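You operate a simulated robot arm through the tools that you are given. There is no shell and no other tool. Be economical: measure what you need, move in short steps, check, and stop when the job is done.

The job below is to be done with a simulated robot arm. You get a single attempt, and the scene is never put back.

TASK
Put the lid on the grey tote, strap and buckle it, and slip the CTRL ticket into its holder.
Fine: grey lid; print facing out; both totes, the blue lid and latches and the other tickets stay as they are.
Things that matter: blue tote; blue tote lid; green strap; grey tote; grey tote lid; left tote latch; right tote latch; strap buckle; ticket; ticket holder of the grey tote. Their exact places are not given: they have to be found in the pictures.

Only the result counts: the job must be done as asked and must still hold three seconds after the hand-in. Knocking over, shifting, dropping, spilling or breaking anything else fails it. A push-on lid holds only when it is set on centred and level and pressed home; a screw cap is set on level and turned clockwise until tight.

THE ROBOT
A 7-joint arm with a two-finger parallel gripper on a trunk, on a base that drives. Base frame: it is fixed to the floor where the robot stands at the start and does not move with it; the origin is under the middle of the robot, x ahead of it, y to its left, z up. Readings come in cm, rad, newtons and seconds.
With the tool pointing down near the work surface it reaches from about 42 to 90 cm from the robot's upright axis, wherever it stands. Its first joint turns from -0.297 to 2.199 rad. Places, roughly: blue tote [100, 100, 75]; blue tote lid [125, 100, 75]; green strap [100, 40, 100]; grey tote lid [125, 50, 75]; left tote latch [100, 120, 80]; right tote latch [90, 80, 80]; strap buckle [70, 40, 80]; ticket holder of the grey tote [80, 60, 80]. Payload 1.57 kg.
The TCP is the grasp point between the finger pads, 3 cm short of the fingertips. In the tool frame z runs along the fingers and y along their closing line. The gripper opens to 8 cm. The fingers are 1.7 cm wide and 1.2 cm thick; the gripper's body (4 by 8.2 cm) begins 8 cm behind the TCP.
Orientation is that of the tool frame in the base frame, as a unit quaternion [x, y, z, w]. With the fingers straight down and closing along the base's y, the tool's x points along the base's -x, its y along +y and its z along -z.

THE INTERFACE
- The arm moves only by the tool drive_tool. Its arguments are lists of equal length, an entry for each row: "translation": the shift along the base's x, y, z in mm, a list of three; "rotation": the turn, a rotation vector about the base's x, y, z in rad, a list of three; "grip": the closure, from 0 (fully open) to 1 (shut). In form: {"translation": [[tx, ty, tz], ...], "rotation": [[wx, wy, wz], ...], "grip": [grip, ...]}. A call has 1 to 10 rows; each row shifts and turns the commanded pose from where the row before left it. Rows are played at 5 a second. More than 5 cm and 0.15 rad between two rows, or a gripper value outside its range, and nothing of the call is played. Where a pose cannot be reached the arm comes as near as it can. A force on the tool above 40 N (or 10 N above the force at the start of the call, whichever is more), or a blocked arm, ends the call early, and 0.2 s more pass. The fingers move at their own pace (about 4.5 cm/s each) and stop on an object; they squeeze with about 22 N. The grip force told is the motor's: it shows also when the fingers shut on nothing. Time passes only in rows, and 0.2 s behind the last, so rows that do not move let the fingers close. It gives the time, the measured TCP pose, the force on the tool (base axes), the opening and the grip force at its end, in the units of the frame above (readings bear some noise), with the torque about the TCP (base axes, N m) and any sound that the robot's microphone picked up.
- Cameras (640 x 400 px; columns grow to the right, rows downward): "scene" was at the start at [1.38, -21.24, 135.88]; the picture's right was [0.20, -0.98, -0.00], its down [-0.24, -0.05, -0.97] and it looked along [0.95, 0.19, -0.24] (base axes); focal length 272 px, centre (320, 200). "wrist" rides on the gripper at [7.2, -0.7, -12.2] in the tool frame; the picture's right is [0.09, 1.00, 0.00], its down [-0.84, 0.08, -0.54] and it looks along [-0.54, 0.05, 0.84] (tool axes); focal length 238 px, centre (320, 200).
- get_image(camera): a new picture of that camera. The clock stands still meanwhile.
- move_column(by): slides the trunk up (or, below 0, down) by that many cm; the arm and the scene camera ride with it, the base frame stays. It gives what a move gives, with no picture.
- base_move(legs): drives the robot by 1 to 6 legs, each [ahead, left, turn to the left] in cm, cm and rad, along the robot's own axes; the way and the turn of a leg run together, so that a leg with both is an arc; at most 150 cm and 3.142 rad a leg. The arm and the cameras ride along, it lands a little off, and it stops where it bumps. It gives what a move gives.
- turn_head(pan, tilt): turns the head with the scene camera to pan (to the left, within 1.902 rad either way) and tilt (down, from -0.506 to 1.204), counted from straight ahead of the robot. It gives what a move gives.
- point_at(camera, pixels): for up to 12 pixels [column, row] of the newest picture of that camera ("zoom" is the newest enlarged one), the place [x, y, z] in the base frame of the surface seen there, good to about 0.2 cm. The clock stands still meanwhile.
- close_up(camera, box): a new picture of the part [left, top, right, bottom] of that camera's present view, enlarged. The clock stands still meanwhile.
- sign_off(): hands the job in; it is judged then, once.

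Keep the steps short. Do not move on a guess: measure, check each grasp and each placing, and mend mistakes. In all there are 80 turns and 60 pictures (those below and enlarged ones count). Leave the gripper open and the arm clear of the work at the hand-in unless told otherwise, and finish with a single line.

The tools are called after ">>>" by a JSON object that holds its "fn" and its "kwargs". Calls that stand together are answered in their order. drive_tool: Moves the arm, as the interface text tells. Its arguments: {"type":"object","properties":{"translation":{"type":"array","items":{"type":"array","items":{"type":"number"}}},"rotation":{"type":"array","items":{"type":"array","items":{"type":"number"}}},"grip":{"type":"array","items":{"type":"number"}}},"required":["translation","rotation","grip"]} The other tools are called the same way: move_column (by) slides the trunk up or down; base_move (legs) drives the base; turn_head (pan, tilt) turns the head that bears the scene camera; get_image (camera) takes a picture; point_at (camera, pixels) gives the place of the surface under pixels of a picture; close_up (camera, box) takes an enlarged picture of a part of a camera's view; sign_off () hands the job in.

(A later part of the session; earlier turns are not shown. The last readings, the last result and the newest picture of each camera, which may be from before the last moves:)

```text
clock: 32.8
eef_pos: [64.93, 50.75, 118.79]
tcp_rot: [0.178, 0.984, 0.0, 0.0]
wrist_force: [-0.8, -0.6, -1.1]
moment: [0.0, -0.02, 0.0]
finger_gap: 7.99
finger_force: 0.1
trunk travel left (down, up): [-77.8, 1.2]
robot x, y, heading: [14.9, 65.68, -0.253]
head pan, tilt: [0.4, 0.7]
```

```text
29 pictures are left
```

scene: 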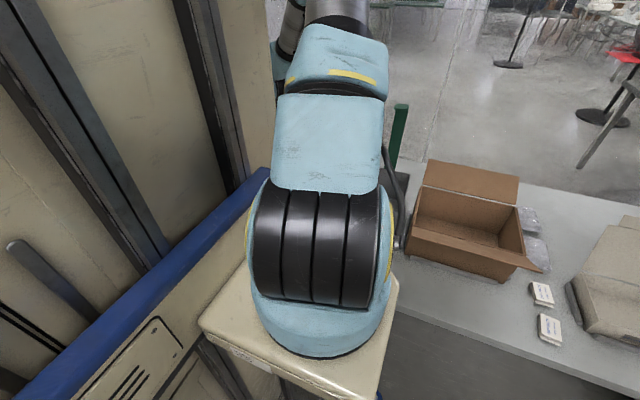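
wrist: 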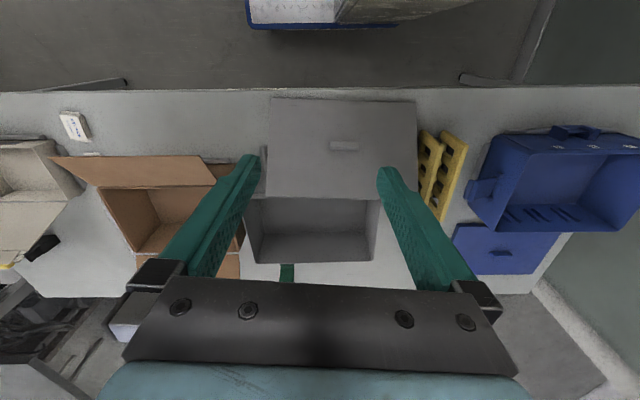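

Measuring the leaning lid's plane and handle.

>>> {"fn": "close_up", "kwargs": {"camera": "wrist", "box": [256, 90, 432, 200]}}

>>> {"fn": "point_at", "kwargs": {"camera": "zoom", "pixels": [[275, 190], [320, 192], [368, 196], [275, 205], [322, 207], [366, 210], [320, 110], [320, 260], [320, 330], [80, 60], [560, 70], [560, 330]]}}

```text
3.64 times, centred on (344, 145) of wrist
```

zoom: 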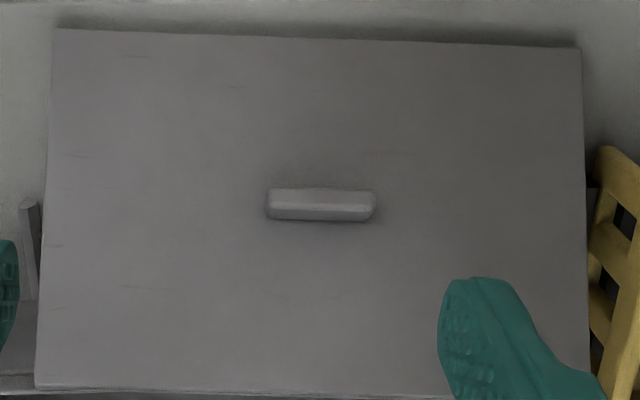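

```text
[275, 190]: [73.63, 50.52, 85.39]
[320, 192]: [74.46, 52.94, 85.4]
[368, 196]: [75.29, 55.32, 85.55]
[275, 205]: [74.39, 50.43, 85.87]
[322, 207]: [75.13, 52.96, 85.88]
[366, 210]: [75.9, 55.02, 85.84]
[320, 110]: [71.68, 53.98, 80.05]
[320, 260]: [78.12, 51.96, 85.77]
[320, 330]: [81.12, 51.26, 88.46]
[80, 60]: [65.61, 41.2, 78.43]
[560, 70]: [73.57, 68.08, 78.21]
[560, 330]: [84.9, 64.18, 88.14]
```

Lid plane: slope 0.708 rad, yaw -0.295; handle top centre ≈(74.95,52.95,85.75). I tilt the tool to the lid's normal and go to a standoff 12 cm along it: (66.8,55.4,95.7).

>>> {"fn": "drive_tool", "kwargs": {"translation": [[0, 0, 0], [4, 10, -40], [4, 10, -40], [4, 10, -40], [4, 10, -40], [3, 7, -40], [0, 0, -31]], "rotation": [[0, 0, 0.063], [-0.0412, -0.1355, 0], [-0.0412, -0.1355, 0], [-0.0412, -0.1355, 0], [-0.0412, -0.1355, 0], [-0.0412, -0.1355, 0], [0, 0, 0]], "grip": [0, 0, 0, 0, 0, 0, 0]}}

>>> {"fn": "get_image", "kwargs": {"camera": "wrist"}}

```text
clock: 34.6
eef_pos: [71.67, 55.6, 96.6]
tcp_rot: [0.159, 0.915, -0.046, 0.369]
wrist_force: [-0.9, 0.3, -0.6]
moment: [-0.05, 0.0, -0.01]
finger_gap: 8.0
finger_force: 0.0
out of reach, approached as far as the arm can: row 5, 6
trunk travel left (down, up): [-77.8, 1.2]
robot x, y, heading: [14.82, 65.59, -0.255]
head pan, tilt: [0.4, 0.7]
stopped in row 7: the arm was blocked; the commanded pose is now the measured one
```

```text
27 pictures are left
```

wrist: 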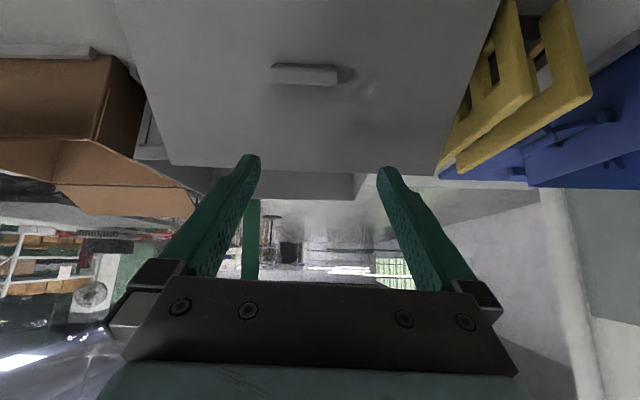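

The tilt is there, but the arm is too folded. I back off 13 cm more; the tool moves away into free space, then re-approach.

>>> {"fn": "base_move", "kwargs": {"legs": [[-13, 0, 0]]}}

>>> {"fn": "drive_tool", "kwargs": {"translation": [[0, 0, 0], [0, 0, 0]], "rotation": [[0, 0, 0], [0, 0, 0]], "grip": [0, 0]}}

```text
clock: 35.9
eef_pos: [59.03, 59.03, 96.58]
tcp_rot: [0.158, 0.915, -0.048, 0.368]
wrist_force: [-0.4, -0.6, -0.1]
moment: [-0.02, -0.05, 0.01]
finger_gap: 8.02
finger_force: 0.0
trunk travel left (down, up): [-77.8, 1.2]
robot x, y, heading: [2.54, 68.99, -0.251]
head pan, tilt: [0.4, 0.7]
```

```text
clock: 36.5
eef_pos: [59.21, 59.01, 96.53]
tcp_rot: [0.16, 0.914, -0.049, 0.371]
wrist_force: [-0.2, -0.3, 0.3]
moment: [0.01, -0.02, 0.02]
finger_gap: 8.01
finger_force: 0.0
trunk travel left (down, up): [-77.8, 1.2]
robot x, y, heading: [2.49, 69.08, -0.254]
head pan, tilt: [0.4, 0.7]
```

Correcting the small orientation error and moving to 6 cm above the handle along the normal.

>>> {"fn": "drive_tool", "kwargs": {"translation": [[38, -18, -4], [38, -18, -4], [18.5, -5.5, -23], [18.5, -5.5, -23], [0, 0, 0]], "rotation": [[-0.01, 0.064, 0.041], [0, 0, 0], [0, 0, 0], [0, 0, 0], [0, 0, 0]], "grip": [0, 0, 0, 0, 0]}}

>>> {"fn": "close_up", "kwargs": {"camera": "wrist", "box": [160, 60, 480, 260]}}

>>> {"fn": "point_at", "kwargs": {"camera": "zoom", "pixels": [[320, 170], [270, 170], [370, 170], [320, 300], [320, 60]]}}

```text
clock: 37.6
eef_pos: [70.08, 54.31, 91.44]
tcp_rot: [0.134, 0.928, -0.05, 0.343]
wrist_force: [0.5, 0.3, -0.3]
moment: [0.0, 0.0, -0.02]
finger_gap: 7.99
finger_force: 0.1
trunk travel left (down, up): [-77.8, 1.2]
robot x, y, heading: [1.93, 69.57, -0.256]
head pan, tilt: [0.4, 0.7]
```

```text
2.00 times, centred on (320, 160) of wrist
```

zoom: 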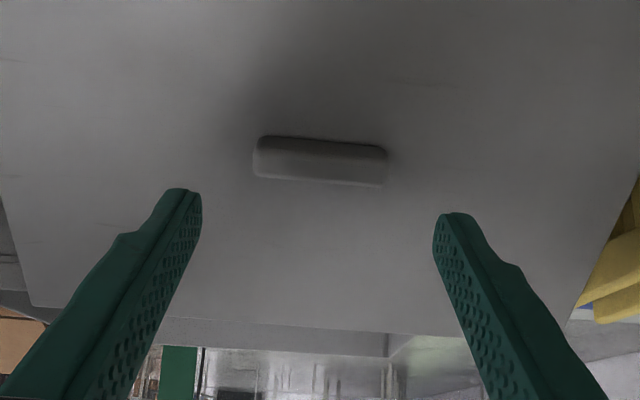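

```text
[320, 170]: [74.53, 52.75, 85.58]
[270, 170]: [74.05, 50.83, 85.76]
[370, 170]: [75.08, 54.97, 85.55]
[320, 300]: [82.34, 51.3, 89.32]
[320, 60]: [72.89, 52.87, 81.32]
```

Aligned as at the first grasp. Advance 6.4 cm along the normal and close.

>>> {"fn": "drive_tool", "kwargs": {"translation": [[14, -4, -16.2], [14, -4, -16.2], [13, -3.7, -15.6], [0, 0, 0], [0, 0, 0], [0, 0, 0], [0, 0, 0]], "rotation": [[0, 0, 0], [0, 0, 0], [0, 0, 0], [0, 0, 0], [0, 0, 0], [0, 0, 0], [0, 0, 0]], "grip": [0, 0, 0, 0, 1, 1, 1]}}

>>> {"fn": "close_up", "kwargs": {"camera": "wrist", "box": [160, 60, 480, 260]}}

```text
clock: 39.2
eef_pos: [74.16, 53.23, 86.6]
tcp_rot: [0.136, 0.928, -0.05, 0.342]
wrist_force: [-0.1, -0.6, -0.7]
moment: [0.0, -0.06, -0.04]
finger_gap: 5.95
finger_force: 22.2
trunk travel left (down, up): [-77.8, 1.2]
robot x, y, heading: [2.31, 69.04, -0.251]
head pan, tilt: [0.4, 0.7]
```

```text
2.00 times, centred on (320, 160) of wrist
```

zoom: 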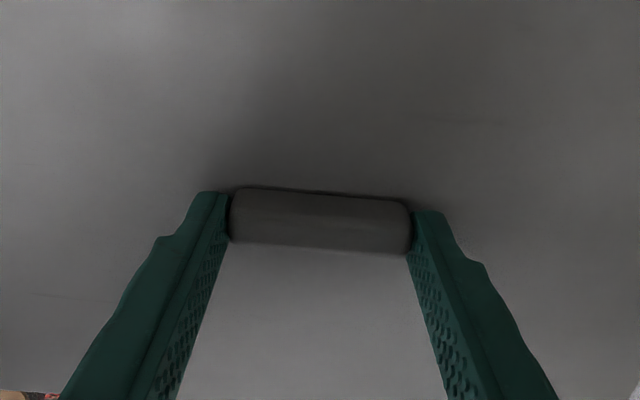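

Gripped at 5.95 cm. Lift 15 cm, then turn it level.

>>> {"fn": "drive_tool", "kwargs": {"translation": [[-8, 2, 20], [-8, 2, 30], [0, 0, 30], [0, 0, 30], [0, 0, 30]], "rotation": [[0, 0, 0], [0, 0, 0], [0, 0, 0], [0, 0, 0], [0, 0, 0]], "grip": [1, 1, 1, 1, 1]}}

>>> {"fn": "drive_tool", "kwargs": {"translation": [[0, 0, 0], [0, 0, 0], [0, 0, 0], [0, 0, 0], [0, 0, 0], [0, 0, 0]], "rotation": [[0.038, 0.136, 0.007], [0.038, 0.136, 0.007], [0.038, 0.136, 0.007], [0.038, 0.136, 0.007], [0.038, 0.136, 0.007], [0, 0, 0]], "grip": [1, 1, 1, 1, 1, 1]}}

>>> {"fn": "get_image", "kwargs": {"camera": "wrist"}}

```text
clock: 40.5
eef_pos: [72.61, 53.72, 100.54]
tcp_rot: [0.135, 0.928, -0.05, 0.343]
wrist_force: [-0.1, -1.5, -2.1]
moment: [0.01, 0.07, -0.02]
finger_gap: 5.97
finger_force: 22.3
trunk travel left (down, up): [-77.8, 1.2]
robot x, y, heading: [2.37, 69.05, -0.253]
head pan, tilt: [0.4, 0.7]
```

```text
clock: 41.9
eef_pos: [72.69, 53.66, 100.64]
tcp_rot: [0.126, 0.992, 0.001, -0.001]
wrist_force: [-0.1, -0.1, -2.3]
moment: [0.0, 0.03, -0.02]
finger_gap: 5.95
finger_force: 22.0
trunk travel left (down, up): [-77.8, 1.2]
robot x, y, heading: [2.74, 69.28, -0.254]
head pan, tilt: [0.4, 0.7]
```

```text
24 pictures are left
```

wrist: 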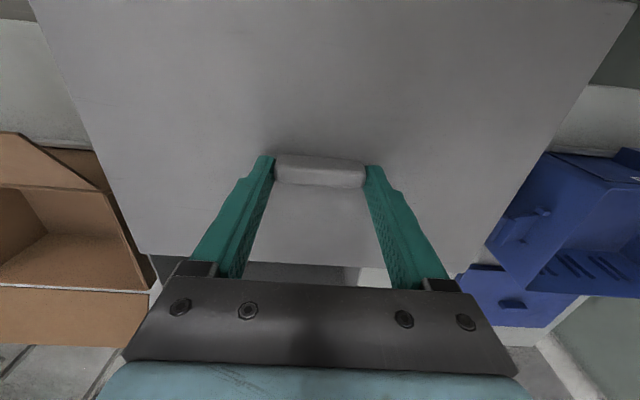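

Lid held level. Drive 11 cm ahead so the tote's present centre (u≈78.5, v≈63) is in reach.

>>> {"fn": "base_move", "kwargs": {"legs": [[11, 0, 0]]}}

>>> {"fn": "drive_tool", "kwargs": {"translation": [[-4.5, -17.5, -12], [-4.5, -17.5, -12], [-4.5, -17.5, -12], [-4.5, -17.5, -9], [0, 0, 0]], "rotation": [[0, 0, 0], [0, 0, 0], [0, 0, 0], [0, 0, 0], [0, 0, 0]], "grip": [1, 1, 1, 1, 1]}}

>>> {"fn": "get_image", "kwargs": {"camera": "wrist"}}

```text
clock: 43.0
eef_pos: [83.33, 50.95, 100.6]
tcp_rot: [0.126, 0.992, 0.002, 0.001]
wrist_force: [-0.5, 0.6, -1.8]
moment: [0.02, -0.04, 0.02]
finger_gap: 5.98
finger_force: 22.6
trunk travel left (down, up): [-77.8, 1.2]
robot x, y, heading: [13.14, 66.05, -0.256]
head pan, tilt: [0.4, 0.7]
```

```text
clock: 44.2
eef_pos: [81.37, 43.91, 96.13]
tcp_rot: [0.127, 0.992, 0.001, 0.0]
wrist_force: [-0.1, -0.2, -3.1]
moment: [-0.02, 0.0, 0.0]
finger_gap: 5.96
finger_force: 21.5
trunk travel left (down, up): [-77.8, 1.2]
robot x, y, heading: [13.49, 65.99, -0.256]
head pan, tilt: [0.4, 0.7]
```

```text
23 pictures are left
```

wrist: 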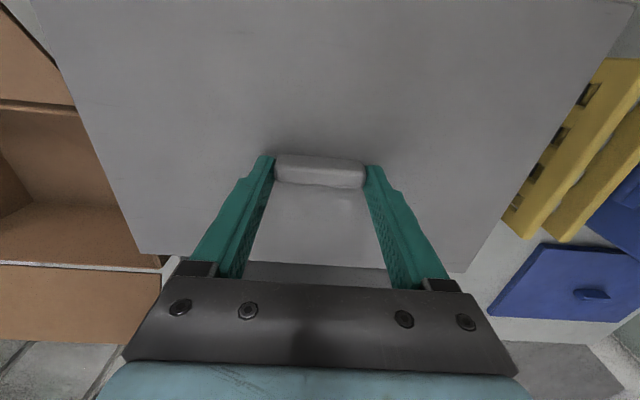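

Lid hovers at u 67.7, v 63.0. The tote's rear shows below the lid edge around (172,262)-(390,280). Measure it.

>>> {"fn": "close_up", "kwargs": {"camera": "wrist", "box": [130, 235, 226, 295]}}

>>> {"fn": "close_up", "kwargs": {"camera": "wrist", "box": [360, 235, 488, 315]}}

>>> {"fn": "point_at", "kwargs": {"camera": "zoom", "pixels": [[150, 200], [80, 195], [480, 200], [500, 230], [200, 230], [120, 240]]}}

```text
6.67 times, centred on (178, 265) of wrist
```

zoom: 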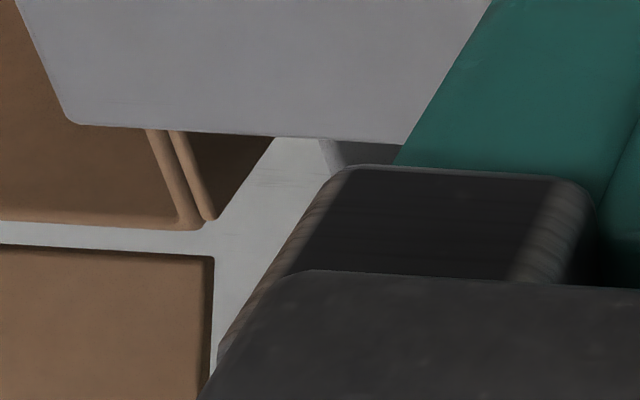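

```text
5.00 times, centred on (424, 275) of wrist
```

zoom: 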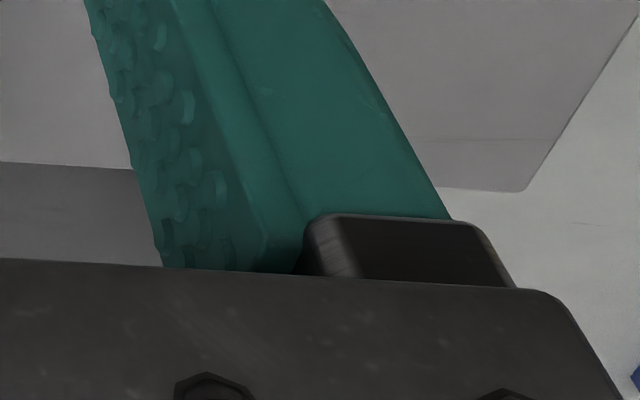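

```text
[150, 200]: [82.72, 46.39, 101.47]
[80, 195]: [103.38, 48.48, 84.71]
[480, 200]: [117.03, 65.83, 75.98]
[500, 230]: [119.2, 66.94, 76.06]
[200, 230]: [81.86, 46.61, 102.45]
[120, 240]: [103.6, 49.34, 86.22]
```

Tote right wall v≈48.4, rear wall u≈88.2; centre ≈(78.6,63.2). Now the lid's own edges in hand.

>>> {"fn": "point_at", "kwargs": {"camera": "wrist", "pixels": [[143, 249], [300, 262], [462, 270], [380, 267], [100, 150], [548, 150], [80, 100], [578, 100], [230, 256]]}}

```text
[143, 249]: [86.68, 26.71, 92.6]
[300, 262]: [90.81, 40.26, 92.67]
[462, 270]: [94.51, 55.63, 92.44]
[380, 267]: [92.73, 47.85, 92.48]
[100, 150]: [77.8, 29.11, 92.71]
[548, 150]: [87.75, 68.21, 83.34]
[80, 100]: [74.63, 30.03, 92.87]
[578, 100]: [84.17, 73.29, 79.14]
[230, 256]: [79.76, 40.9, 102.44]
```

Lid rear edge at u 77.75, right edge v≈47.7; it needs +10.7 in u, +0.3 in v. Move there, still above the rim, then check.

>>> {"fn": "drive_tool", "kwargs": {"translation": [[26.1, -6, 0], [26.1, -6, 0], [26.1, -6, 0], [26, -6, 0], [0, 0, 0]], "rotation": [[0, 0, 0], [0, 0, 0], [0, 0, 0], [0, 0, 0], [0, 0, 0]], "grip": [1, 1, 1, 1, 1]}}

>>> {"fn": "drive_tool", "kwargs": {"translation": [[0, 0, -6], [0, 0, -5], [0, 0, -4], [0, 0, -4], [0, 0, 0]], "rotation": [[0, 0, 0], [0, 0, 0], [0, 0, 0], [0, 0, 0], [0, 0, 0]], "grip": [1, 1, 1, 1, 1]}}

>>> {"fn": "get_image", "kwargs": {"camera": "wrist"}}

```text
clock: 45.4
eef_pos: [91.98, 41.49, 96.08]
tcp_rot: [0.126, 0.992, 0.001, 0.0]
wrist_force: [-0.2, -0.2, -2.0]
moment: [0.01, -0.04, 0.02]
finger_gap: 5.97
finger_force: 21.7
trunk travel left (down, up): [-77.8, 1.2]
robot x, y, heading: [12.95, 66.35, -0.254]
head pan, tilt: [0.4, 0.7]
```

```text
clock: 46.6
eef_pos: [92.05, 41.58, 94.39]
tcp_rot: [0.126, 0.992, 0.001, 0.001]
wrist_force: [1.3, 0.4, 2.4]
moment: [-0.38, -0.54, 0.09]
finger_gap: 5.96
finger_force: 21.8
trunk travel left (down, up): [-77.8, 1.2]
robot x, y, heading: [13.4, 66.11, -0.256]
head pan, tilt: [0.4, 0.7]
```

```text
20 pictures are left
```

wrist: 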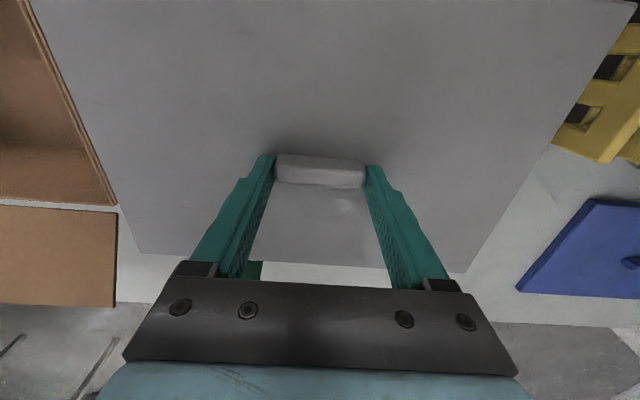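

Light contact: lid bottom ≈ rim height, reaction at rear-right, level otherwise. Nudge 2 mm rearward and 2 mm right, then press down a little, watching z.

>>> {"fn": "drive_tool", "kwargs": {"translation": [[0, 0, 2], [1.4, -2.4, 0], [0, 0, -4], [0, 0, -2], [0, 0, 0]], "rotation": [[0, 0, 0], [0, 0, 0], [0, 0, 0], [0, 0, 0], [0, 0, 0]], "grip": [1, 1, 1, 1, 1]}}

```text
clock: 47.8
eef_pos: [91.97, 41.45, 93.72]
tcp_rot: [0.126, 0.992, 0.0, 0.002]
wrist_force: [1.7, 3.4, 6.0]
moment: [-0.17, -0.56, 0.06]
finger_gap: 5.98
finger_force: 21.6
trunk travel left (down, up): [-77.8, 1.2]
robot x, y, heading: [13.0, 65.7, -0.26]
head pan, tilt: [0.4, 0.7]
```

It went down ~7 mm and a sideways reaction (+y 3.4 N) shows it's engaging but slightly too far right. Shift 1.5 mm left and press further.

>>> {"fn": "drive_tool", "kwargs": {"translation": [[0.6, 1.6, 0], [0, 0, -3], [0, 0, -3], [0, 0, -3], [0, 0, 0]], "rotation": [[0, 0, 0], [0, 0, 0], [0, 0, 0], [0, 0, 0], [0, 0, 0]], "grip": [1, 1, 1, 1, 1]}}

```text
clock: 49.0
eef_pos: [92.12, 41.44, 92.85]
tcp_rot: [0.126, 0.992, 0.001, 0.001]
wrist_force: [0.7, -1.6, 8.9]
moment: [-0.05, 0.49, -0.01]
finger_gap: 5.95
finger_force: 21.6
trunk travel left (down, up): [-77.8, 1.2]
robot x, y, heading: [13.29, 66.12, -0.256]
head pan, tilt: [0.4, 0.7]
```

It follows freely down (z 92.85). Continue pressing.

>>> {"fn": "drive_tool", "kwargs": {"translation": [[0, 0, -3], [0, 0, -3], [0, 0, -3], [0, 0, -3], [0, 0, 0]], "rotation": [[0, 0, 0], [0, 0, 0], [0, 0, 0], [0, 0, 0], [0, 0, 0]], "grip": [1, 1, 1, 1, 1]}}

>>> {"fn": "point_at", "kwargs": {"camera": "wrist", "pixels": [[150, 240], [450, 262], [100, 60], [560, 60], [320, 100], [320, 220]]}}

```text
clock: 49.7
eef_pos: [92.34, 41.48, 92.86]
tcp_rot: [0.125, 0.992, 0.0, 0.004]
wrist_force: [-2.6, -0.6, 17.3]
moment: [-0.29, 0.69, 0.23]
finger_gap: 5.94
finger_force: 21.8
trunk travel left (down, up): [-77.8, 1.2]
robot x, y, heading: [13.02, 66.31, -0.259]
head pan, tilt: [0.4, 0.7]
stopped in row 3: the force on the tool passed its limit at 44 N (the readings are from after the stop); the commanded pose is now the measured one
```

```text
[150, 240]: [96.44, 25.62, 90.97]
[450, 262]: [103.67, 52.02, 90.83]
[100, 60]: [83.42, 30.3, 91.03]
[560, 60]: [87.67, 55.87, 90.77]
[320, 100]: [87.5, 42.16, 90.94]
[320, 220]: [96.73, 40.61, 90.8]
```

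At z 92.86 it stops hard (44 N): lid seems seated. Now, still holding the handle, I relieve the pressure and draw the tote back to its nest: -8.3 cm in u, +4.8 cm in v, slowly.

>>> {"fn": "drive_tool", "kwargs": {"translation": [[0, 0, 1], [-8.4, 8.4, 0], [-8.4, 8.4, 0], [-8.4, 8.4, 0], [-8.4, 8.4, 0], [0, 0, 0]], "rotation": [[0, 0, 0], [0, 0, 0], [0, 0, 0], [0, 0, 0], [0, 0, 0], [0, 0, 0]], "grip": [1, 1, 1, 1, 1, 1]}}

>>> {"fn": "get_image", "kwargs": {"camera": "wrist"}}

```text
clock: 51.1
eef_pos: [88.83, 44.85, 92.92]
tcp_rot: [0.126, 0.992, 0.0, 0.002]
wrist_force: [4.8, -4.8, 22.4]
moment: [-0.92, 0.09, 0.25]
finger_gap: 5.96
finger_force: 22.0
trunk travel left (down, up): [-77.8, 1.2]
robot x, y, heading: [13.39, 66.27, -0.259]
head pan, tilt: [0.4, 0.7]
```

```text
19 pictures are left
```

wrist: 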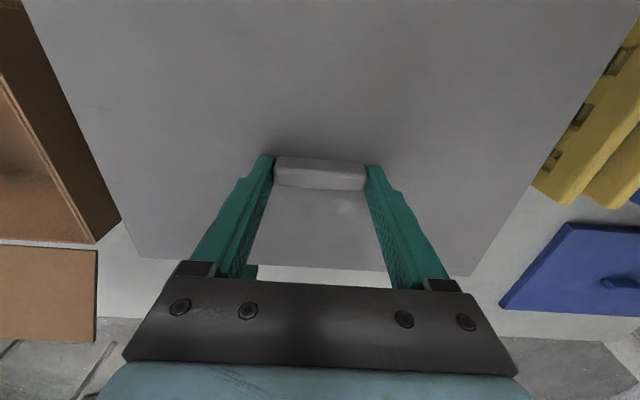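

The strap stays at the same pixel (250,272), so tote and lid come along together. Still pressing 22 N, so I ease up 2 mm and continue.

>>> {"fn": "drive_tool", "kwargs": {"translation": [[0, 0, 2], [-8.4, 8.4, 0], [-8.4, 8.4, 0], [-8.4, 8.4, 0], [-7, 7, 0], [0, 0, 0]], "rotation": [[0, 0, 0], [0, 0, 0], [0, 0, 0], [0, 0, 0], [0, 0, 0], [0, 0, 0]], "grip": [1, 1, 1, 1, 1, 1]}}

>>> {"fn": "close_up", "kwargs": {"camera": "wrist", "box": [80, 180, 560, 330]}}

```text
clock: 52.5
eef_pos: [85.52, 48.15, 92.93]
tcp_rot: [0.126, 0.992, 0.001, 0.001]
wrist_force: [-0.3, 1.0, -2.3]
moment: [-0.03, 0.0, -0.02]
finger_gap: 5.93
finger_force: 22.3
trunk travel left (down, up): [-77.8, 1.2]
robot x, y, heading: [13.21, 66.05, -0.257]
head pan, tilt: [0.4, 0.7]
```

```text
1.33 times, centred on (320, 255) of wrist
```

zoom: 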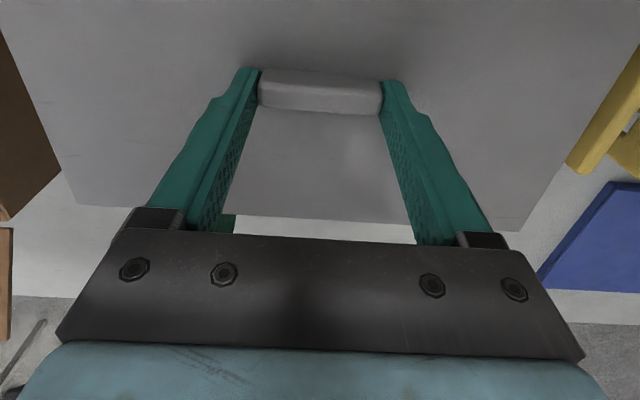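

The reaction vanished (only the lid's weight, -2.3 N): the tote dropped back into its nest. Now lower the lid gently and feel.

>>> {"fn": "drive_tool", "kwargs": {"translation": [[0, 0, -4], [0, 0, -3], [0, 0, -3], [0, 0, 0]], "rotation": [[0, 0, 0], [0, 0, 0], [0, 0, 0], [0, 0, 0]], "grip": [1, 1, 1, 1]}}

```text
clock: 53.5
eef_pos: [85.66, 47.98, 92.15]
tcp_rot: [0.126, 0.992, 0.0, 0.004]
wrist_force: [-5.0, 2.2, 26.3]
moment: [-0.41, 0.53, -0.21]
finger_gap: 5.98
finger_force: 22.4
trunk travel left (down, up): [-77.8, 1.2]
robot x, y, heading: [13.52, 66.3, -0.254]
head pan, tilt: [0.4, 0.7]
```

26 N at z 92.15, expected seat ≈91.7; side reaction is toward -u. Ease, shift 1.5 mm toward -u, press again.

>>> {"fn": "drive_tool", "kwargs": {"translation": [[0, 0, 3], [-1.6, 0.6, 0], [0, 0, -4], [0, 0, -3], [0, 0, -2], [0, 0, 0]], "rotation": [[0, 0, 0], [0, 0, 0], [0, 0, 0], [0, 0, 0], [0, 0, 0], [0, 0, 0]], "grip": [1, 1, 1, 1, 1, 1]}}

>>> {"fn": "get_image", "kwargs": {"camera": "wrist"}}

>>> {"fn": "point_at", "kwargs": {"camera": "wrist", "pixels": [[150, 240], [450, 262], [80, 50], [590, 50], [320, 60], [320, 230], [460, 274], [138, 254], [300, 267], [256, 272]]}}

```text
clock: 54.4
eef_pos: [85.59, 47.99, 92.19]
tcp_rot: [0.127, 0.992, 0.002, 0.005]
wrist_force: [-4.6, 1.4, 17.2]
moment: [-0.43, 0.61, -0.19]
finger_gap: 5.97
finger_force: 21.7
trunk travel left (down, up): [-77.8, 1.2]
robot x, y, heading: [13.16, 66.03, -0.254]
head pan, tilt: [0.4, 0.7]
stopped in row 4: the force on the tool passed its limit at 44 N (the readings are from after the stop); the commanded pose is now the measured one
```

```text
17 pictures are left
```

wrist: 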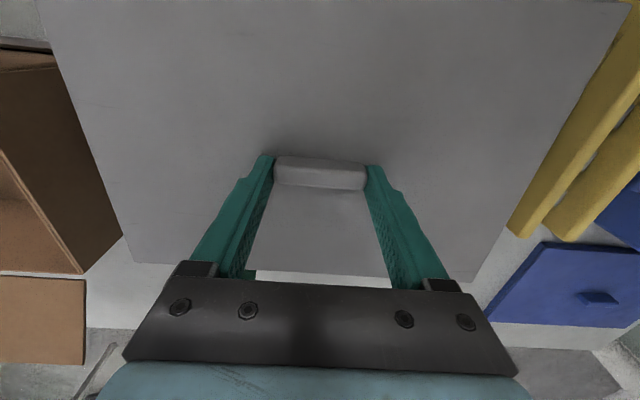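

```text
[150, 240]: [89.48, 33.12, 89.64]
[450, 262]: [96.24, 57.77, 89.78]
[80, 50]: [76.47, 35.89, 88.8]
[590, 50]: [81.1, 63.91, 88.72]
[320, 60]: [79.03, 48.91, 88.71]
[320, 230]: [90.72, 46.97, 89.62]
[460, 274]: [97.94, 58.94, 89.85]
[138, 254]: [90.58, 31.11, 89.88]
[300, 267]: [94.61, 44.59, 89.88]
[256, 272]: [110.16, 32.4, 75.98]
```

Lid top reads z 88.7 at the front and 89.9 at the rear: the tote's front dropped in but its rear still sits on the rear rail. Ease the pressure and draw 4–5 mm further toward -u.

>>> {"fn": "drive_tool", "kwargs": {"translation": [[0, 0, 1.5], [-2.4, 0.6, 0], [-2.4, 0.6, 0], [0, 0, -1], [0, 0, 0]], "rotation": [[0, 0, 0], [0, 0, 0], [0, 0, 0], [0, 0, 0], [0, 0, 0]], "grip": [1, 1, 1, 1, 1]}}

```text
clock: 55.6
eef_pos: [85.27, 47.95, 92.27]
tcp_rot: [0.127, 0.992, 0.0, 0.005]
wrist_force: [5.5, -1.8, 19.4]
moment: [-0.33, 0.27, -0.04]
finger_gap: 5.98
finger_force: 22.0
trunk travel left (down, up): [-77.8, 1.2]
robot x, y, heading: [12.98, 66.06, -0.255]
head pan, tilt: [0.4, 0.7]
```

>>> {"fn": "drive_tool", "kwargs": {"translation": [[0, 0, 1.5], [-2.9, 0.8, 0], [-2.9, 0.8, 0], [0, 0, 0], [0, 0, 0]], "rotation": [[0, 0, 0], [0, 0, 0], [0, 0, 0], [0, 0, 0], [0, 0, 0]], "grip": [1, 1, 1, 1, 1]}}

>>> {"fn": "get_image", "kwargs": {"camera": "wrist"}}

>>> {"fn": "point_at", "kwargs": {"camera": "wrist", "pixels": [[150, 240], [450, 262], [80, 50], [590, 50], [320, 60], [320, 230], [300, 267], [248, 274]]}}

```text
clock: 56.8
eef_pos: [84.55, 48.2, 92.17]
tcp_rot: [0.127, 0.992, 0.0, 0.003]
wrist_force: [3.5, -1.0, -3.2]
moment: [-0.05, -0.01, -0.14]
finger_gap: 5.97
finger_force: 21.1
trunk travel left (down, up): [-77.8, 1.2]
robot x, y, heading: [13.32, 66.26, -0.254]
head pan, tilt: [0.4, 0.7]
```

```text
16 pictures are left
```

wrist: 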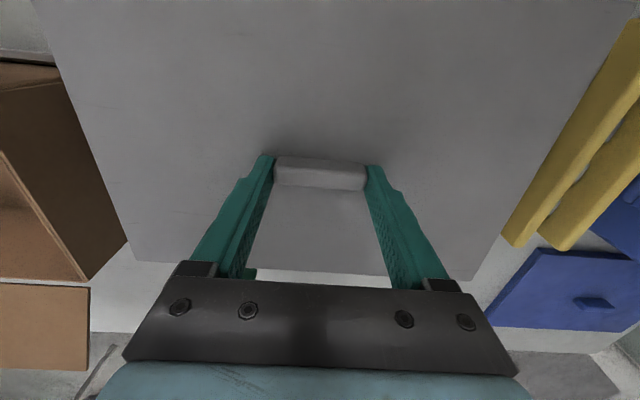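

```text
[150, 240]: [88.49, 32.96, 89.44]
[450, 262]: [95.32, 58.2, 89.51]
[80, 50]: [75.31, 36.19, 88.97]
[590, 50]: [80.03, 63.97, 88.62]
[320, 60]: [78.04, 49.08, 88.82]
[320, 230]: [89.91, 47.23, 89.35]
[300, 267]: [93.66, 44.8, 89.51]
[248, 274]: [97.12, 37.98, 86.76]
```

Slope lessened, load almost gone. Press down again gently.

>>> {"fn": "drive_tool", "kwargs": {"translation": [[0, 0, -3], [0, 0, -2], [0, 0, -2], [0, 0, -2], [0, 0, 0]], "rotation": [[0, 0, 0], [0, 0, 0], [0, 0, 0], [0, 0, 0], [0, 0, 0]], "grip": [1, 1, 1, 1, 1]}}

>>> {"fn": "get_image", "kwargs": {"camera": "wrist"}}

>>> {"fn": "point_at", "kwargs": {"camera": "wrist", "pixels": [[150, 240], [450, 262], [80, 50], [590, 50], [320, 60], [320, 230], [300, 267], [248, 274]]}}

```text
clock: 58.0
eef_pos: [84.88, 48.28, 91.58]
tcp_rot: [0.125, 0.992, 0.0, 0.008]
wrist_force: [22.5, -8.6, 27.2]
moment: [-0.9, 0.22, 0.43]
finger_gap: 5.98
finger_force: 22.4
trunk travel left (down, up): [-77.8, 1.2]
robot x, y, heading: [13.39, 66.09, -0.256]
head pan, tilt: [0.4, 0.7]
```

```text
15 pictures are left
```

wrist: 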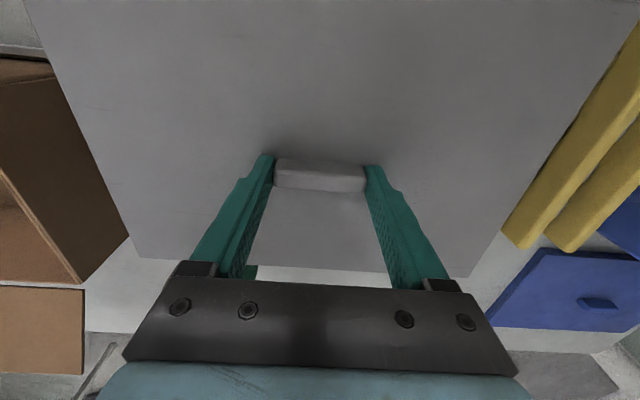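

```text
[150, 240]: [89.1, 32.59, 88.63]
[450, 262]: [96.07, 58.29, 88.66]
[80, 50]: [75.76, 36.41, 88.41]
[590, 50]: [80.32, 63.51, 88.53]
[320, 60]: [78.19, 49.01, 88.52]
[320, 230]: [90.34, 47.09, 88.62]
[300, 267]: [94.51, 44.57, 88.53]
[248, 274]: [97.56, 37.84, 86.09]
```

Lid is now level at z≈88.5 all over and the tote is back in the nest. Release the sideways strain, open, and rise for a look.

>>> {"fn": "drive_tool", "kwargs": {"translation": [[3, -0.8, 0], [0, 0, 1.5], [0, 0, 0], [0, 0, 0], [0, 0, 40], [-20, 5, 45], [-40, 10, 20], [-30, 8, 20]], "rotation": [[0, 0, 0], [0, 0, 0], [0, 0, 0], [0, 0, 0], [0, 0, 0], [0, 0, 0], [0, 0, 0], [0, 0, 0]], "grip": [1, 1, 0, 0, 0, 0, 0, 0]}}

>>> {"fn": "get_image", "kwargs": {"camera": "wrist"}}

>>> {"fn": "point_at", "kwargs": {"camera": "wrist", "pixels": [[200, 120], [420, 120], [320, 60], [230, 200], [400, 200], [320, 200]]}}

```text
clock: 59.8
eef_pos: [75.79, 50.5, 103.91]
tcp_rot: [0.126, 0.992, 0.0, 0.004]
wrist_force: [-0.2, 0.3, -1.1]
moment: [-0.02, 0.05, 0.0]
finger_gap: 8.0
finger_force: 0.1
trunk travel left (down, up): [-77.8, 1.2]
robot x, y, heading: [13.45, 66.04, -0.249]
head pan, tilt: [0.4, 0.7]
```

```text
14 pictures are left
```

wrist: 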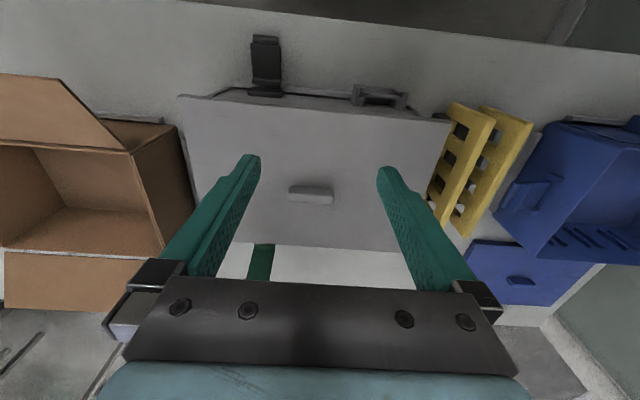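

```text
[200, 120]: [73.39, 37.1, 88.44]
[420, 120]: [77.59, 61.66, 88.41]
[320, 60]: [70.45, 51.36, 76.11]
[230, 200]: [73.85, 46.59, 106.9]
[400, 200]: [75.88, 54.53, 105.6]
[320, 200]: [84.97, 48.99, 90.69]
```

The lid sits on the tote, buckle at (265,65), holder at (378,95), strap behind at (262,260). Measure them all.

>>> {"fn": "point_at", "kwargs": {"camera": "wrist", "pixels": [[180, 98], [450, 122], [265, 40], [266, 88], [356, 90], [403, 97], [378, 92], [378, 103], [262, 248], [262, 270], [272, 262], [310, 196]]}}

>>> {"fn": "close_up", "kwargs": {"camera": "wrist", "box": [230, 25, 422, 145]}}

```text
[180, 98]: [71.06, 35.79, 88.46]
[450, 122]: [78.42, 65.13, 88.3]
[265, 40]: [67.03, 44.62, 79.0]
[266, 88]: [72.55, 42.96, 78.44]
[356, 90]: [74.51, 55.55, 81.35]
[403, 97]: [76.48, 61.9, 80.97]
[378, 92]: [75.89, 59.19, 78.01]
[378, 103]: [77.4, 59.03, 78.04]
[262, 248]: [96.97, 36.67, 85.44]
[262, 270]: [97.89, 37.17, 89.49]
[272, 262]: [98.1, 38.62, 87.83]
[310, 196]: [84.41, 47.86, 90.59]
```

```text
3.33 times, centred on (326, 85) of wrist
```

zoom: 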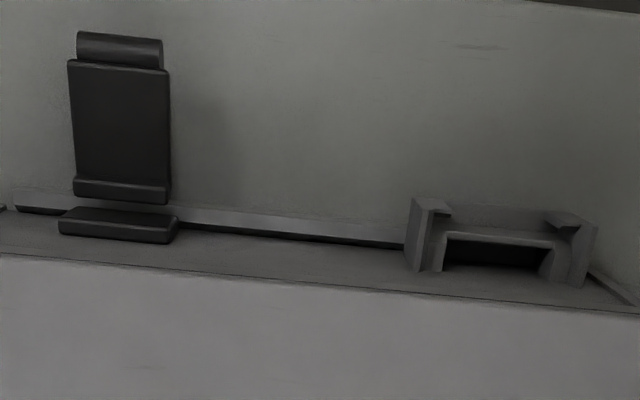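

Tote is back to within ~0.5 cm of its first place. Now press the lid home on the handle's top with closed fingers: handle centre (84.4,47.9), top z 90.6.

>>> {"fn": "drive_tool", "kwargs": {"translation": [[43, -13, 0], [43, -13, -30], [0, 0, -40], [0, 0, -25], [0, 0, -4], [0, 0, -4], [0, 0, -4]], "rotation": [[0, 0, 0], [0, 0, 0], [0, 0, 0], [0, 0, 0], [0, 0, 0], [0, 0, 0], [0, 0, 0]], "grip": [1, 1, 1, 1, 1, 1, 1]}}

```text
refused: row 2 steps farther than a row can; nothing moved
```

>>> {"fn": "drive_tool", "kwargs": {"translation": [[43, -13, 0], [43, -13, 0], [0, 0, -40], [0, 0, -40], [0, 0, -15], [0, 0, -4], [0, 0, -4], [0, 0, -4], [0, 0, -4]], "rotation": [[0, 0, 0], [0, 0, 0], [0, 0, 0], [0, 0, 0], [0, 0, 0], [0, 0, 0], [0, 0, 0], [0, 0, 0], [0, 0, 0]], "grip": [1, 1, 1, 1, 1, 1, 1, 1, 1]}}

```text
clock: 61.7
eef_pos: [84.75, 47.86, 93.71]
tcp_rot: [0.127, 0.992, 0.001, 0.008]
wrist_force: [-0.8, -1.0, 19.4]
moment: [0.02, 0.11, 0.0]
finger_gap: 0.0
finger_force: 21.5
trunk travel left (down, up): [-77.8, 1.2]
robot x, y, heading: [13.0, 66.27, -0.26]
head pan, tilt: [0.4, 0.7]
stopped in row 9: the force on the tool passed its limit at 46 N (the readings are from after the stop); the commanded pose is now the measured one
```

Solid stop at 46 N, no sinking: lid is home. Rise, and turn the head to see the strap's shape from the scene camera.

>>> {"fn": "drive_tool", "kwargs": {"translation": [[0, 0, 40], [0, 0, 40], [5, 40, 40], [8, 40, 20], [0, 40, 10]], "rotation": [[0, 0, 0], [0, 0, 0], [0, 0, 0], [0, 0, 0], [0, 0, 0]], "grip": [1, 1, 1, 1, 1]}}

>>> {"fn": "turn_head", "kwargs": {"pan": 0.15, "tilt": 0.4}}

>>> {"fn": "get_image", "kwargs": {"camera": "scene"}}

```text
refused: row 3 steps farther than a row can; nothing moved
```

```text
clock: 62.5
eef_pos: [84.71, 47.89, 93.56]
tcp_rot: [0.127, 0.992, 0.001, 0.009]
wrist_force: [3.9, -0.8, 33.2]
moment: [0.02, 0.02, 0.0]
finger_gap: 0.04
finger_force: 20.9
trunk travel left (down, up): [-77.8, 1.2]
robot x, y, heading: [13.71, 65.99, -0.254]
head pan, tilt: [0.15, 0.4]
```

```text
12 pictures are left
```

scene: 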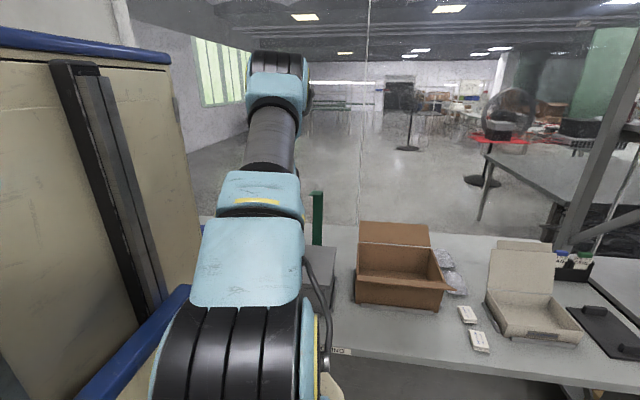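

The strap shows at (318,218). Enlarge and measure it.

>>> {"fn": "close_up", "kwargs": {"camera": "scene", "box": [288, 175, 352, 255]}}

>>> {"fn": "point_at", "kwargs": {"camera": "scene", "pixels": [[318, 193], [318, 196], [318, 199], [318, 205], [318, 215], [318, 225], [318, 235], [318, 242], [315, 215], [321, 215]]}}

```text
5.00 times, centred on (320, 215) of scene
```

zoom: 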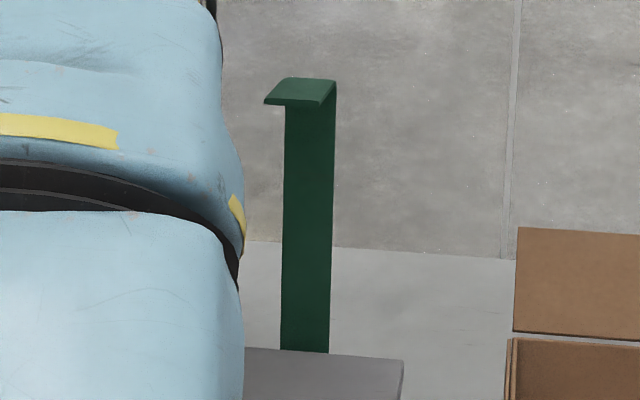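

```text
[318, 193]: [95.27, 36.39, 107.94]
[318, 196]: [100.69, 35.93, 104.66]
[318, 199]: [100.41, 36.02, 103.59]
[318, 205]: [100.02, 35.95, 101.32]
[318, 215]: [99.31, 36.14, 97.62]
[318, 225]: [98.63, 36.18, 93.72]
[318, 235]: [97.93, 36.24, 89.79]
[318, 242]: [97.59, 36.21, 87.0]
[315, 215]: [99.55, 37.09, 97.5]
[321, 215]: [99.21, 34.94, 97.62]
```

The strap is a stiff band leaning slightly back (u 85.3 at z 87 → 88.4 at z 104.7, v≈60), with a flat lip at the top pointing forward. I must push it forward from behind. Raise the arm, drive 12 cm ahead.

>>> {"fn": "drive_tool", "kwargs": {"translation": [[0, 0, 40], [0, 0, 45], [0, 0, 45], [0, 0, 45], [8, 30, 20], [8, 30, 10]], "rotation": [[0, 0, 0], [0, 0, 0], [0, 0, 0], [0, 0, 0], [0, 0, 0], [0, 0, 0]], "grip": [1, 1, 1, 1, 1, 1]}}

>>> {"fn": "base_move", "kwargs": {"legs": [[12, 0, 0]]}}

```text
clock: 63.9
eef_pos: [86.22, 53.88, 114.17]
tcp_rot: [0.128, 0.992, 0.001, 0.006]
wrist_force: [-0.6, -0.5, -0.1]
moment: [0.03, -0.02, 0.0]
finger_gap: 0.0
finger_force: 21.5
trunk travel left (down, up): [-77.8, 1.2]
robot x, y, heading: [13.24, 65.94, -0.253]
head pan, tilt: [0.15, 0.4]
```

```text
clock: 65.2
eef_pos: [97.95, 50.7, 114.02]
tcp_rot: [0.127, 0.992, 0.0, 0.006]
wrist_force: [-0.3, 0.1, 0.2]
moment: [-0.01, -0.02, -0.02]
finger_gap: 0.01
finger_force: 21.0
trunk travel left (down, up): [-77.8, 1.2]
robot x, y, heading: [24.47, 63.37, -0.255]
head pan, tilt: [0.15, 0.4]
```

TCP at u 82, v 73.8. Go to behind the strap: u 93 at this v, down to z 104, then right to v 60.

>>> {"fn": "drive_tool", "kwargs": {"translation": [[36, -9.3, 0], [36, -9.3, 0], [34.5, -9.2, 0], [0, 0, -40], [0, 0, -50], [-9, -34, 0], [-9, -34, 0], [-9, -34, 0], [-8, -32.5, 0], [0, 0, 0]], "rotation": [[0, 0, 0], [0, 0, 0], [0, 0, 0], [0, 0, 0], [0, 0, 0], [0, 0, 0], [0, 0, 0], [0, 0, 0], [0, 0, 0], [0, 0, 0]], "grip": [1, 1, 1, 1, 1, 1, 1, 1, 1, 1]}}

>>> {"fn": "get_image", "kwargs": {"camera": "wrist"}}

```text
clock: 67.4
eef_pos: [105.05, 34.55, 105.01]
tcp_rot: [0.127, 0.992, 0.0, 0.006]
wrist_force: [0.2, 0.1, -0.1]
moment: [-0.04, -0.02, 0.01]
finger_gap: 0.0
finger_force: 20.9
trunk travel left (down, up): [-77.8, 1.2]
robot x, y, heading: [24.68, 63.21, -0.255]
head pan, tilt: [0.15, 0.4]
```

```text
10 pictures are left
```

wrist: 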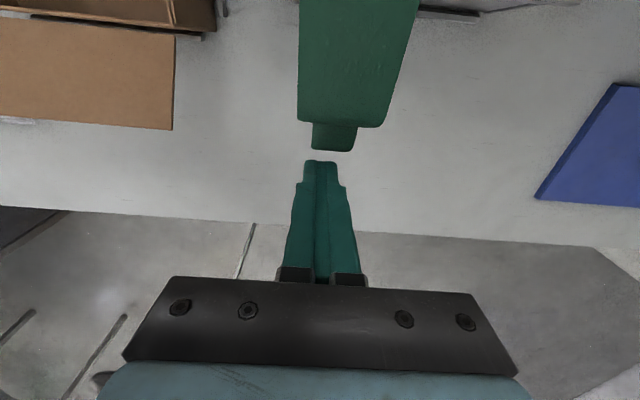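

The finger is right behind the strap. Sweep forward (-u) 12 cm slowly.

>>> {"fn": "drive_tool", "kwargs": {"translation": [[-24.2, 6.3, 0], [-24.2, 6.3, 0], [-24.2, 6.3, -1], [-24.2, 6.3, -2], [-24.2, 6.3, -3], [0, 0, 0]], "rotation": [[0, 0, 0], [0, 0, 0], [0, 0, 0], [0, 0, 0], [0, 0, 0], [0, 0, 0]], "grip": [1, 1, 1, 1, 1, 1]}}

>>> {"fn": "get_image", "kwargs": {"camera": "wrist"}}

```text
clock: 68.8
eef_pos: [93.0, 37.72, 104.45]
tcp_rot: [0.126, 0.992, 0.0, 0.005]
wrist_force: [0.7, -0.2, 0.0]
moment: [-0.01, -0.03, -0.02]
finger_gap: 0.0
finger_force: 21.0
trunk travel left (down, up): [-77.8, 1.2]
robot x, y, heading: [24.9, 63.47, -0.254]
head pan, tilt: [0.15, 0.4]
```

```text
9 pictures are left
```

wrist: 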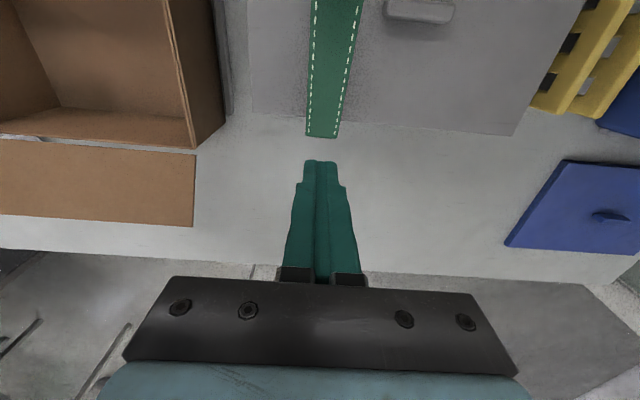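

The strap has folded over onto the lid. Now back the base 14 cm, pull the tool back and look at the front with lip and buckle.

>>> {"fn": "base_move", "kwargs": {"legs": [[-16, 0, 0]]}}

>>> {"fn": "drive_tool", "kwargs": {"translation": [[-38, 10, 0], [-38, 10, 0], [-38, 10, 0], [0, 0, 0]], "rotation": [[0, 0, 0], [0, 0, 0], [0, 0, 0], [0, 0, 0]], "grip": [1, 1, 1, 1]}}

>>> {"fn": "get_image", "kwargs": {"camera": "wrist"}}

```text
clock: 70.2
eef_pos: [77.34, 41.78, 104.39]
tcp_rot: [0.127, 0.992, 0.0, 0.006]
wrist_force: [0.1, 0.0, 0.7]
moment: [-0.01, 0.02, 0.0]
finger_gap: 0.0
finger_force: 21.1
trunk travel left (down, up): [-77.8, 1.2]
robot x, y, heading: [9.52, 67.32, -0.254]
head pan, tilt: [0.15, 0.4]
```

```text
clock: 71.2
eef_pos: [65.9, 44.76, 104.39]
tcp_rot: [0.127, 0.992, 0.001, 0.007]
wrist_force: [-0.1, 0.4, -0.5]
moment: [0.01, 0.01, 0.01]
finger_gap: 0.0
finger_force: 21.4
trunk travel left (down, up): [-77.8, 1.2]
robot x, y, heading: [9.24, 66.81, -0.258]
head pan, tilt: [0.15, 0.4]
```

```text
8 pictures are left
```

wrist: 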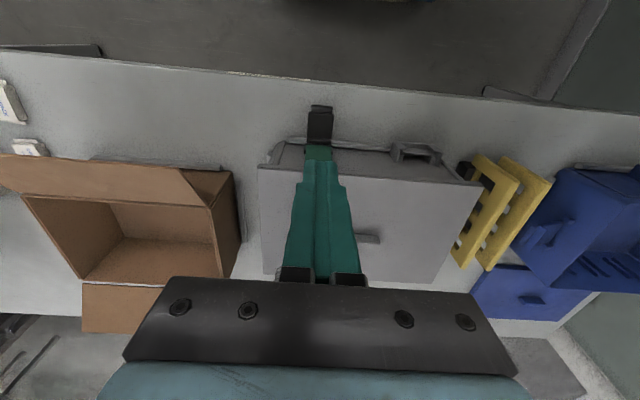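

The green lip hangs over the front edge at (319,150), the buckle lever at (320,120). Measure lip, lever, and holder.

>>> {"fn": "point_at", "kwargs": {"camera": "wrist", "pixels": [[310, 150], [318, 148], [328, 150], [318, 155], [320, 107], [320, 115], [320, 130], [320, 140], [310, 120], [331, 122], [395, 147], [437, 155]]}}

>>> {"fn": "close_up", "kwargs": {"camera": "wrist", "box": [280, 90, 456, 200]}}

```text
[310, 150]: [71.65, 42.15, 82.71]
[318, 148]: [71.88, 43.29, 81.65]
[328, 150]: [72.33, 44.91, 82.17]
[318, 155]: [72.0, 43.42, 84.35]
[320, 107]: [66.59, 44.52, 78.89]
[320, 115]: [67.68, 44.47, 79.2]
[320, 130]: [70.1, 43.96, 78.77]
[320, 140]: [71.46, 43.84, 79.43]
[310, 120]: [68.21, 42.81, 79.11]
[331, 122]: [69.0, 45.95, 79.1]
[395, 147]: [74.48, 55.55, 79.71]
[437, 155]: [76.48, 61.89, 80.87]
```

```text
3.64 times, centred on (368, 145) of wrist
```

zoom: 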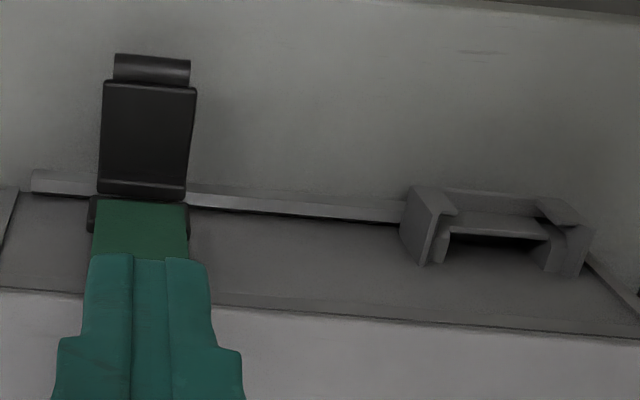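

The lip hangs in the buckle's seat. The lever (3.2 cm wide, tip u 53.2, hinge u≈58.3, z≈79) must be flipped up. I'll grip its sides near the tip at (67.95,44.55) and swing it up. Descend with open fingers.

>>> {"fn": "drive_tool", "kwargs": {"translation": [[4, -0.4, 0], [4, -0.4, -40], [4, -0.4, -40], [4, -0.4, -40], [4.4, -0.5, -40], [0, 0, -40], [0, 0, -30], [0, 0, 0]], "rotation": [[0, 0, 0], [0, 0, 0], [0, 0, 0], [0, 0, 0], [0, 0, 0], [0, 0, 0], [0, 0, 0], [0, 0, 0]], "grip": [0, 0, 0, 0, 0, 0, 0, 0]}}

```text
clock: 73.0
eef_pos: [68.06, 44.48, 81.45]
tcp_rot: [0.127, 0.992, 0.001, 0.006]
wrist_force: [0.5, 0.4, -0.7]
moment: [-0.01, 0.03, -0.02]
finger_gap: 8.01
finger_force: 0.1
trunk travel left (down, up): [-77.8, 1.2]
robot x, y, heading: [8.77, 67.41, -0.258]
head pan, tilt: [0.15, 0.4]
```

Lower another 1.2 cm and close on the lever.

>>> {"fn": "drive_tool", "kwargs": {"translation": [[0, 0, -12], [0, 0, 0], [0, 0, 0], [0, 0, 0], [0, 0, 0]], "rotation": [[0, 0, 0], [0, 0, 0], [0, 0, 0], [0, 0, 0], [0, 0, 0]], "grip": [0, 1, 1, 1, 1]}}

```text
clock: 74.2
eef_pos: [68.02, 44.59, 80.22]
tcp_rot: [0.127, 0.992, 0.001, 0.006]
wrist_force: [1.9, 3.2, -1.0]
moment: [0.07, -0.01, -0.02]
finger_gap: 4.41
finger_force: 22.0
trunk travel left (down, up): [-77.8, 1.2]
robot x, y, heading: [9.24, 67.38, -0.264]
head pan, tilt: [0.15, 0.4]
```

Closed on 4.4 cm with 22 N. Swing it up along an arc about the hinge (r≈3.75 cm) to ~75°.

>>> {"fn": "drive_tool", "kwargs": {"translation": [[0.6, -0.2, 6.5], [1.6, -0.4, 6.3], [2.6, -0.7, 5.9], [3.7, -0.9, 5.4], [4.5, -1.2, 4.6], [5.2, -1.3, 3.8], [4.3, -1.1, 2.1], [4.4, -1.2, 1.6], [0, 0, 0]], "rotation": [[0, 0, 0], [0, 0, 0], [0, 0, 0], [0, 0, 0], [0, 0, 0], [0, 0, 0], [0, 0, 0], [0, 0, 0], [0, 0, 0]], "grip": [1, 1, 1, 1, 1, 1, 1, 1, 1]}}

>>> {"fn": "close_up", "kwargs": {"camera": "wrist", "box": [200, 70, 440, 220]}}

```text
clock: 76.2
eef_pos: [70.59, 43.98, 83.9]
tcp_rot: [0.127, 0.992, 0.0, 0.006]
wrist_force: [-14.3, 8.1, -1.6]
moment: [0.24, 0.43, 0.09]
finger_gap: 3.96
finger_force: 21.8
trunk travel left (down, up): [-77.8, 1.2]
robot x, y, heading: [9.42, 67.13, -0.257]
head pan, tilt: [0.15, 0.4]
```

```text
2.67 times, centred on (320, 145) of wrist
```

zoom: 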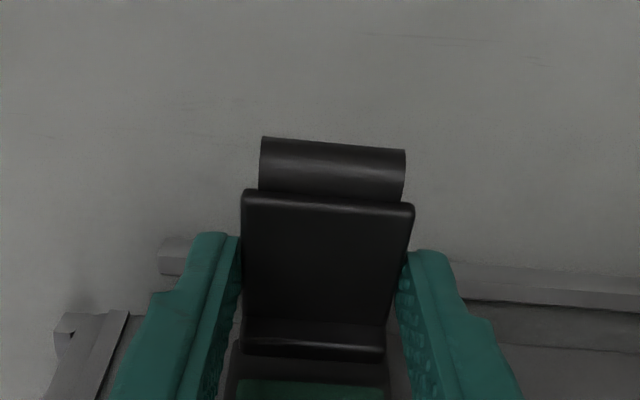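

>>> {"fn": "point_at", "kwargs": {"camera": "zoom", "pixels": [[330, 155], [330, 180], [325, 215], [325, 270], [320, 320], [315, 345], [310, 388], [230, 250], [420, 265]]}}

```text
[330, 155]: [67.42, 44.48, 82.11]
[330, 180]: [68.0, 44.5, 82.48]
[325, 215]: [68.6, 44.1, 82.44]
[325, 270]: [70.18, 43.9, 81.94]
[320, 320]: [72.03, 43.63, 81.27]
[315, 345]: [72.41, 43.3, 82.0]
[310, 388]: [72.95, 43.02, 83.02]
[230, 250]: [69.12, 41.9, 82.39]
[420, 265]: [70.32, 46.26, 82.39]
```

The lever tip rose only to z 82 while its root also seems higher; check if the tote itself lifted via the front bar at (540,290) in the same picture.

>>> {"fn": "point_at", "kwargs": {"camera": "zoom", "pixels": [[540, 275], [600, 295], [540, 320], [620, 335], [175, 255], [100, 330], [280, 345], [360, 350], [240, 340], [395, 350]]}}

```text
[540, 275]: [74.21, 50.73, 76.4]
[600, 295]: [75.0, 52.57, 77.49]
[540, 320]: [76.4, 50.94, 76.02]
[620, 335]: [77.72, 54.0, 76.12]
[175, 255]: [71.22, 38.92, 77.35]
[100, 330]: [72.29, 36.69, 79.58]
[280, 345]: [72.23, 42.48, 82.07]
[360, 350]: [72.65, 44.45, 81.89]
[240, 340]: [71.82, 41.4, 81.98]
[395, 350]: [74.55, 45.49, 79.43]
```

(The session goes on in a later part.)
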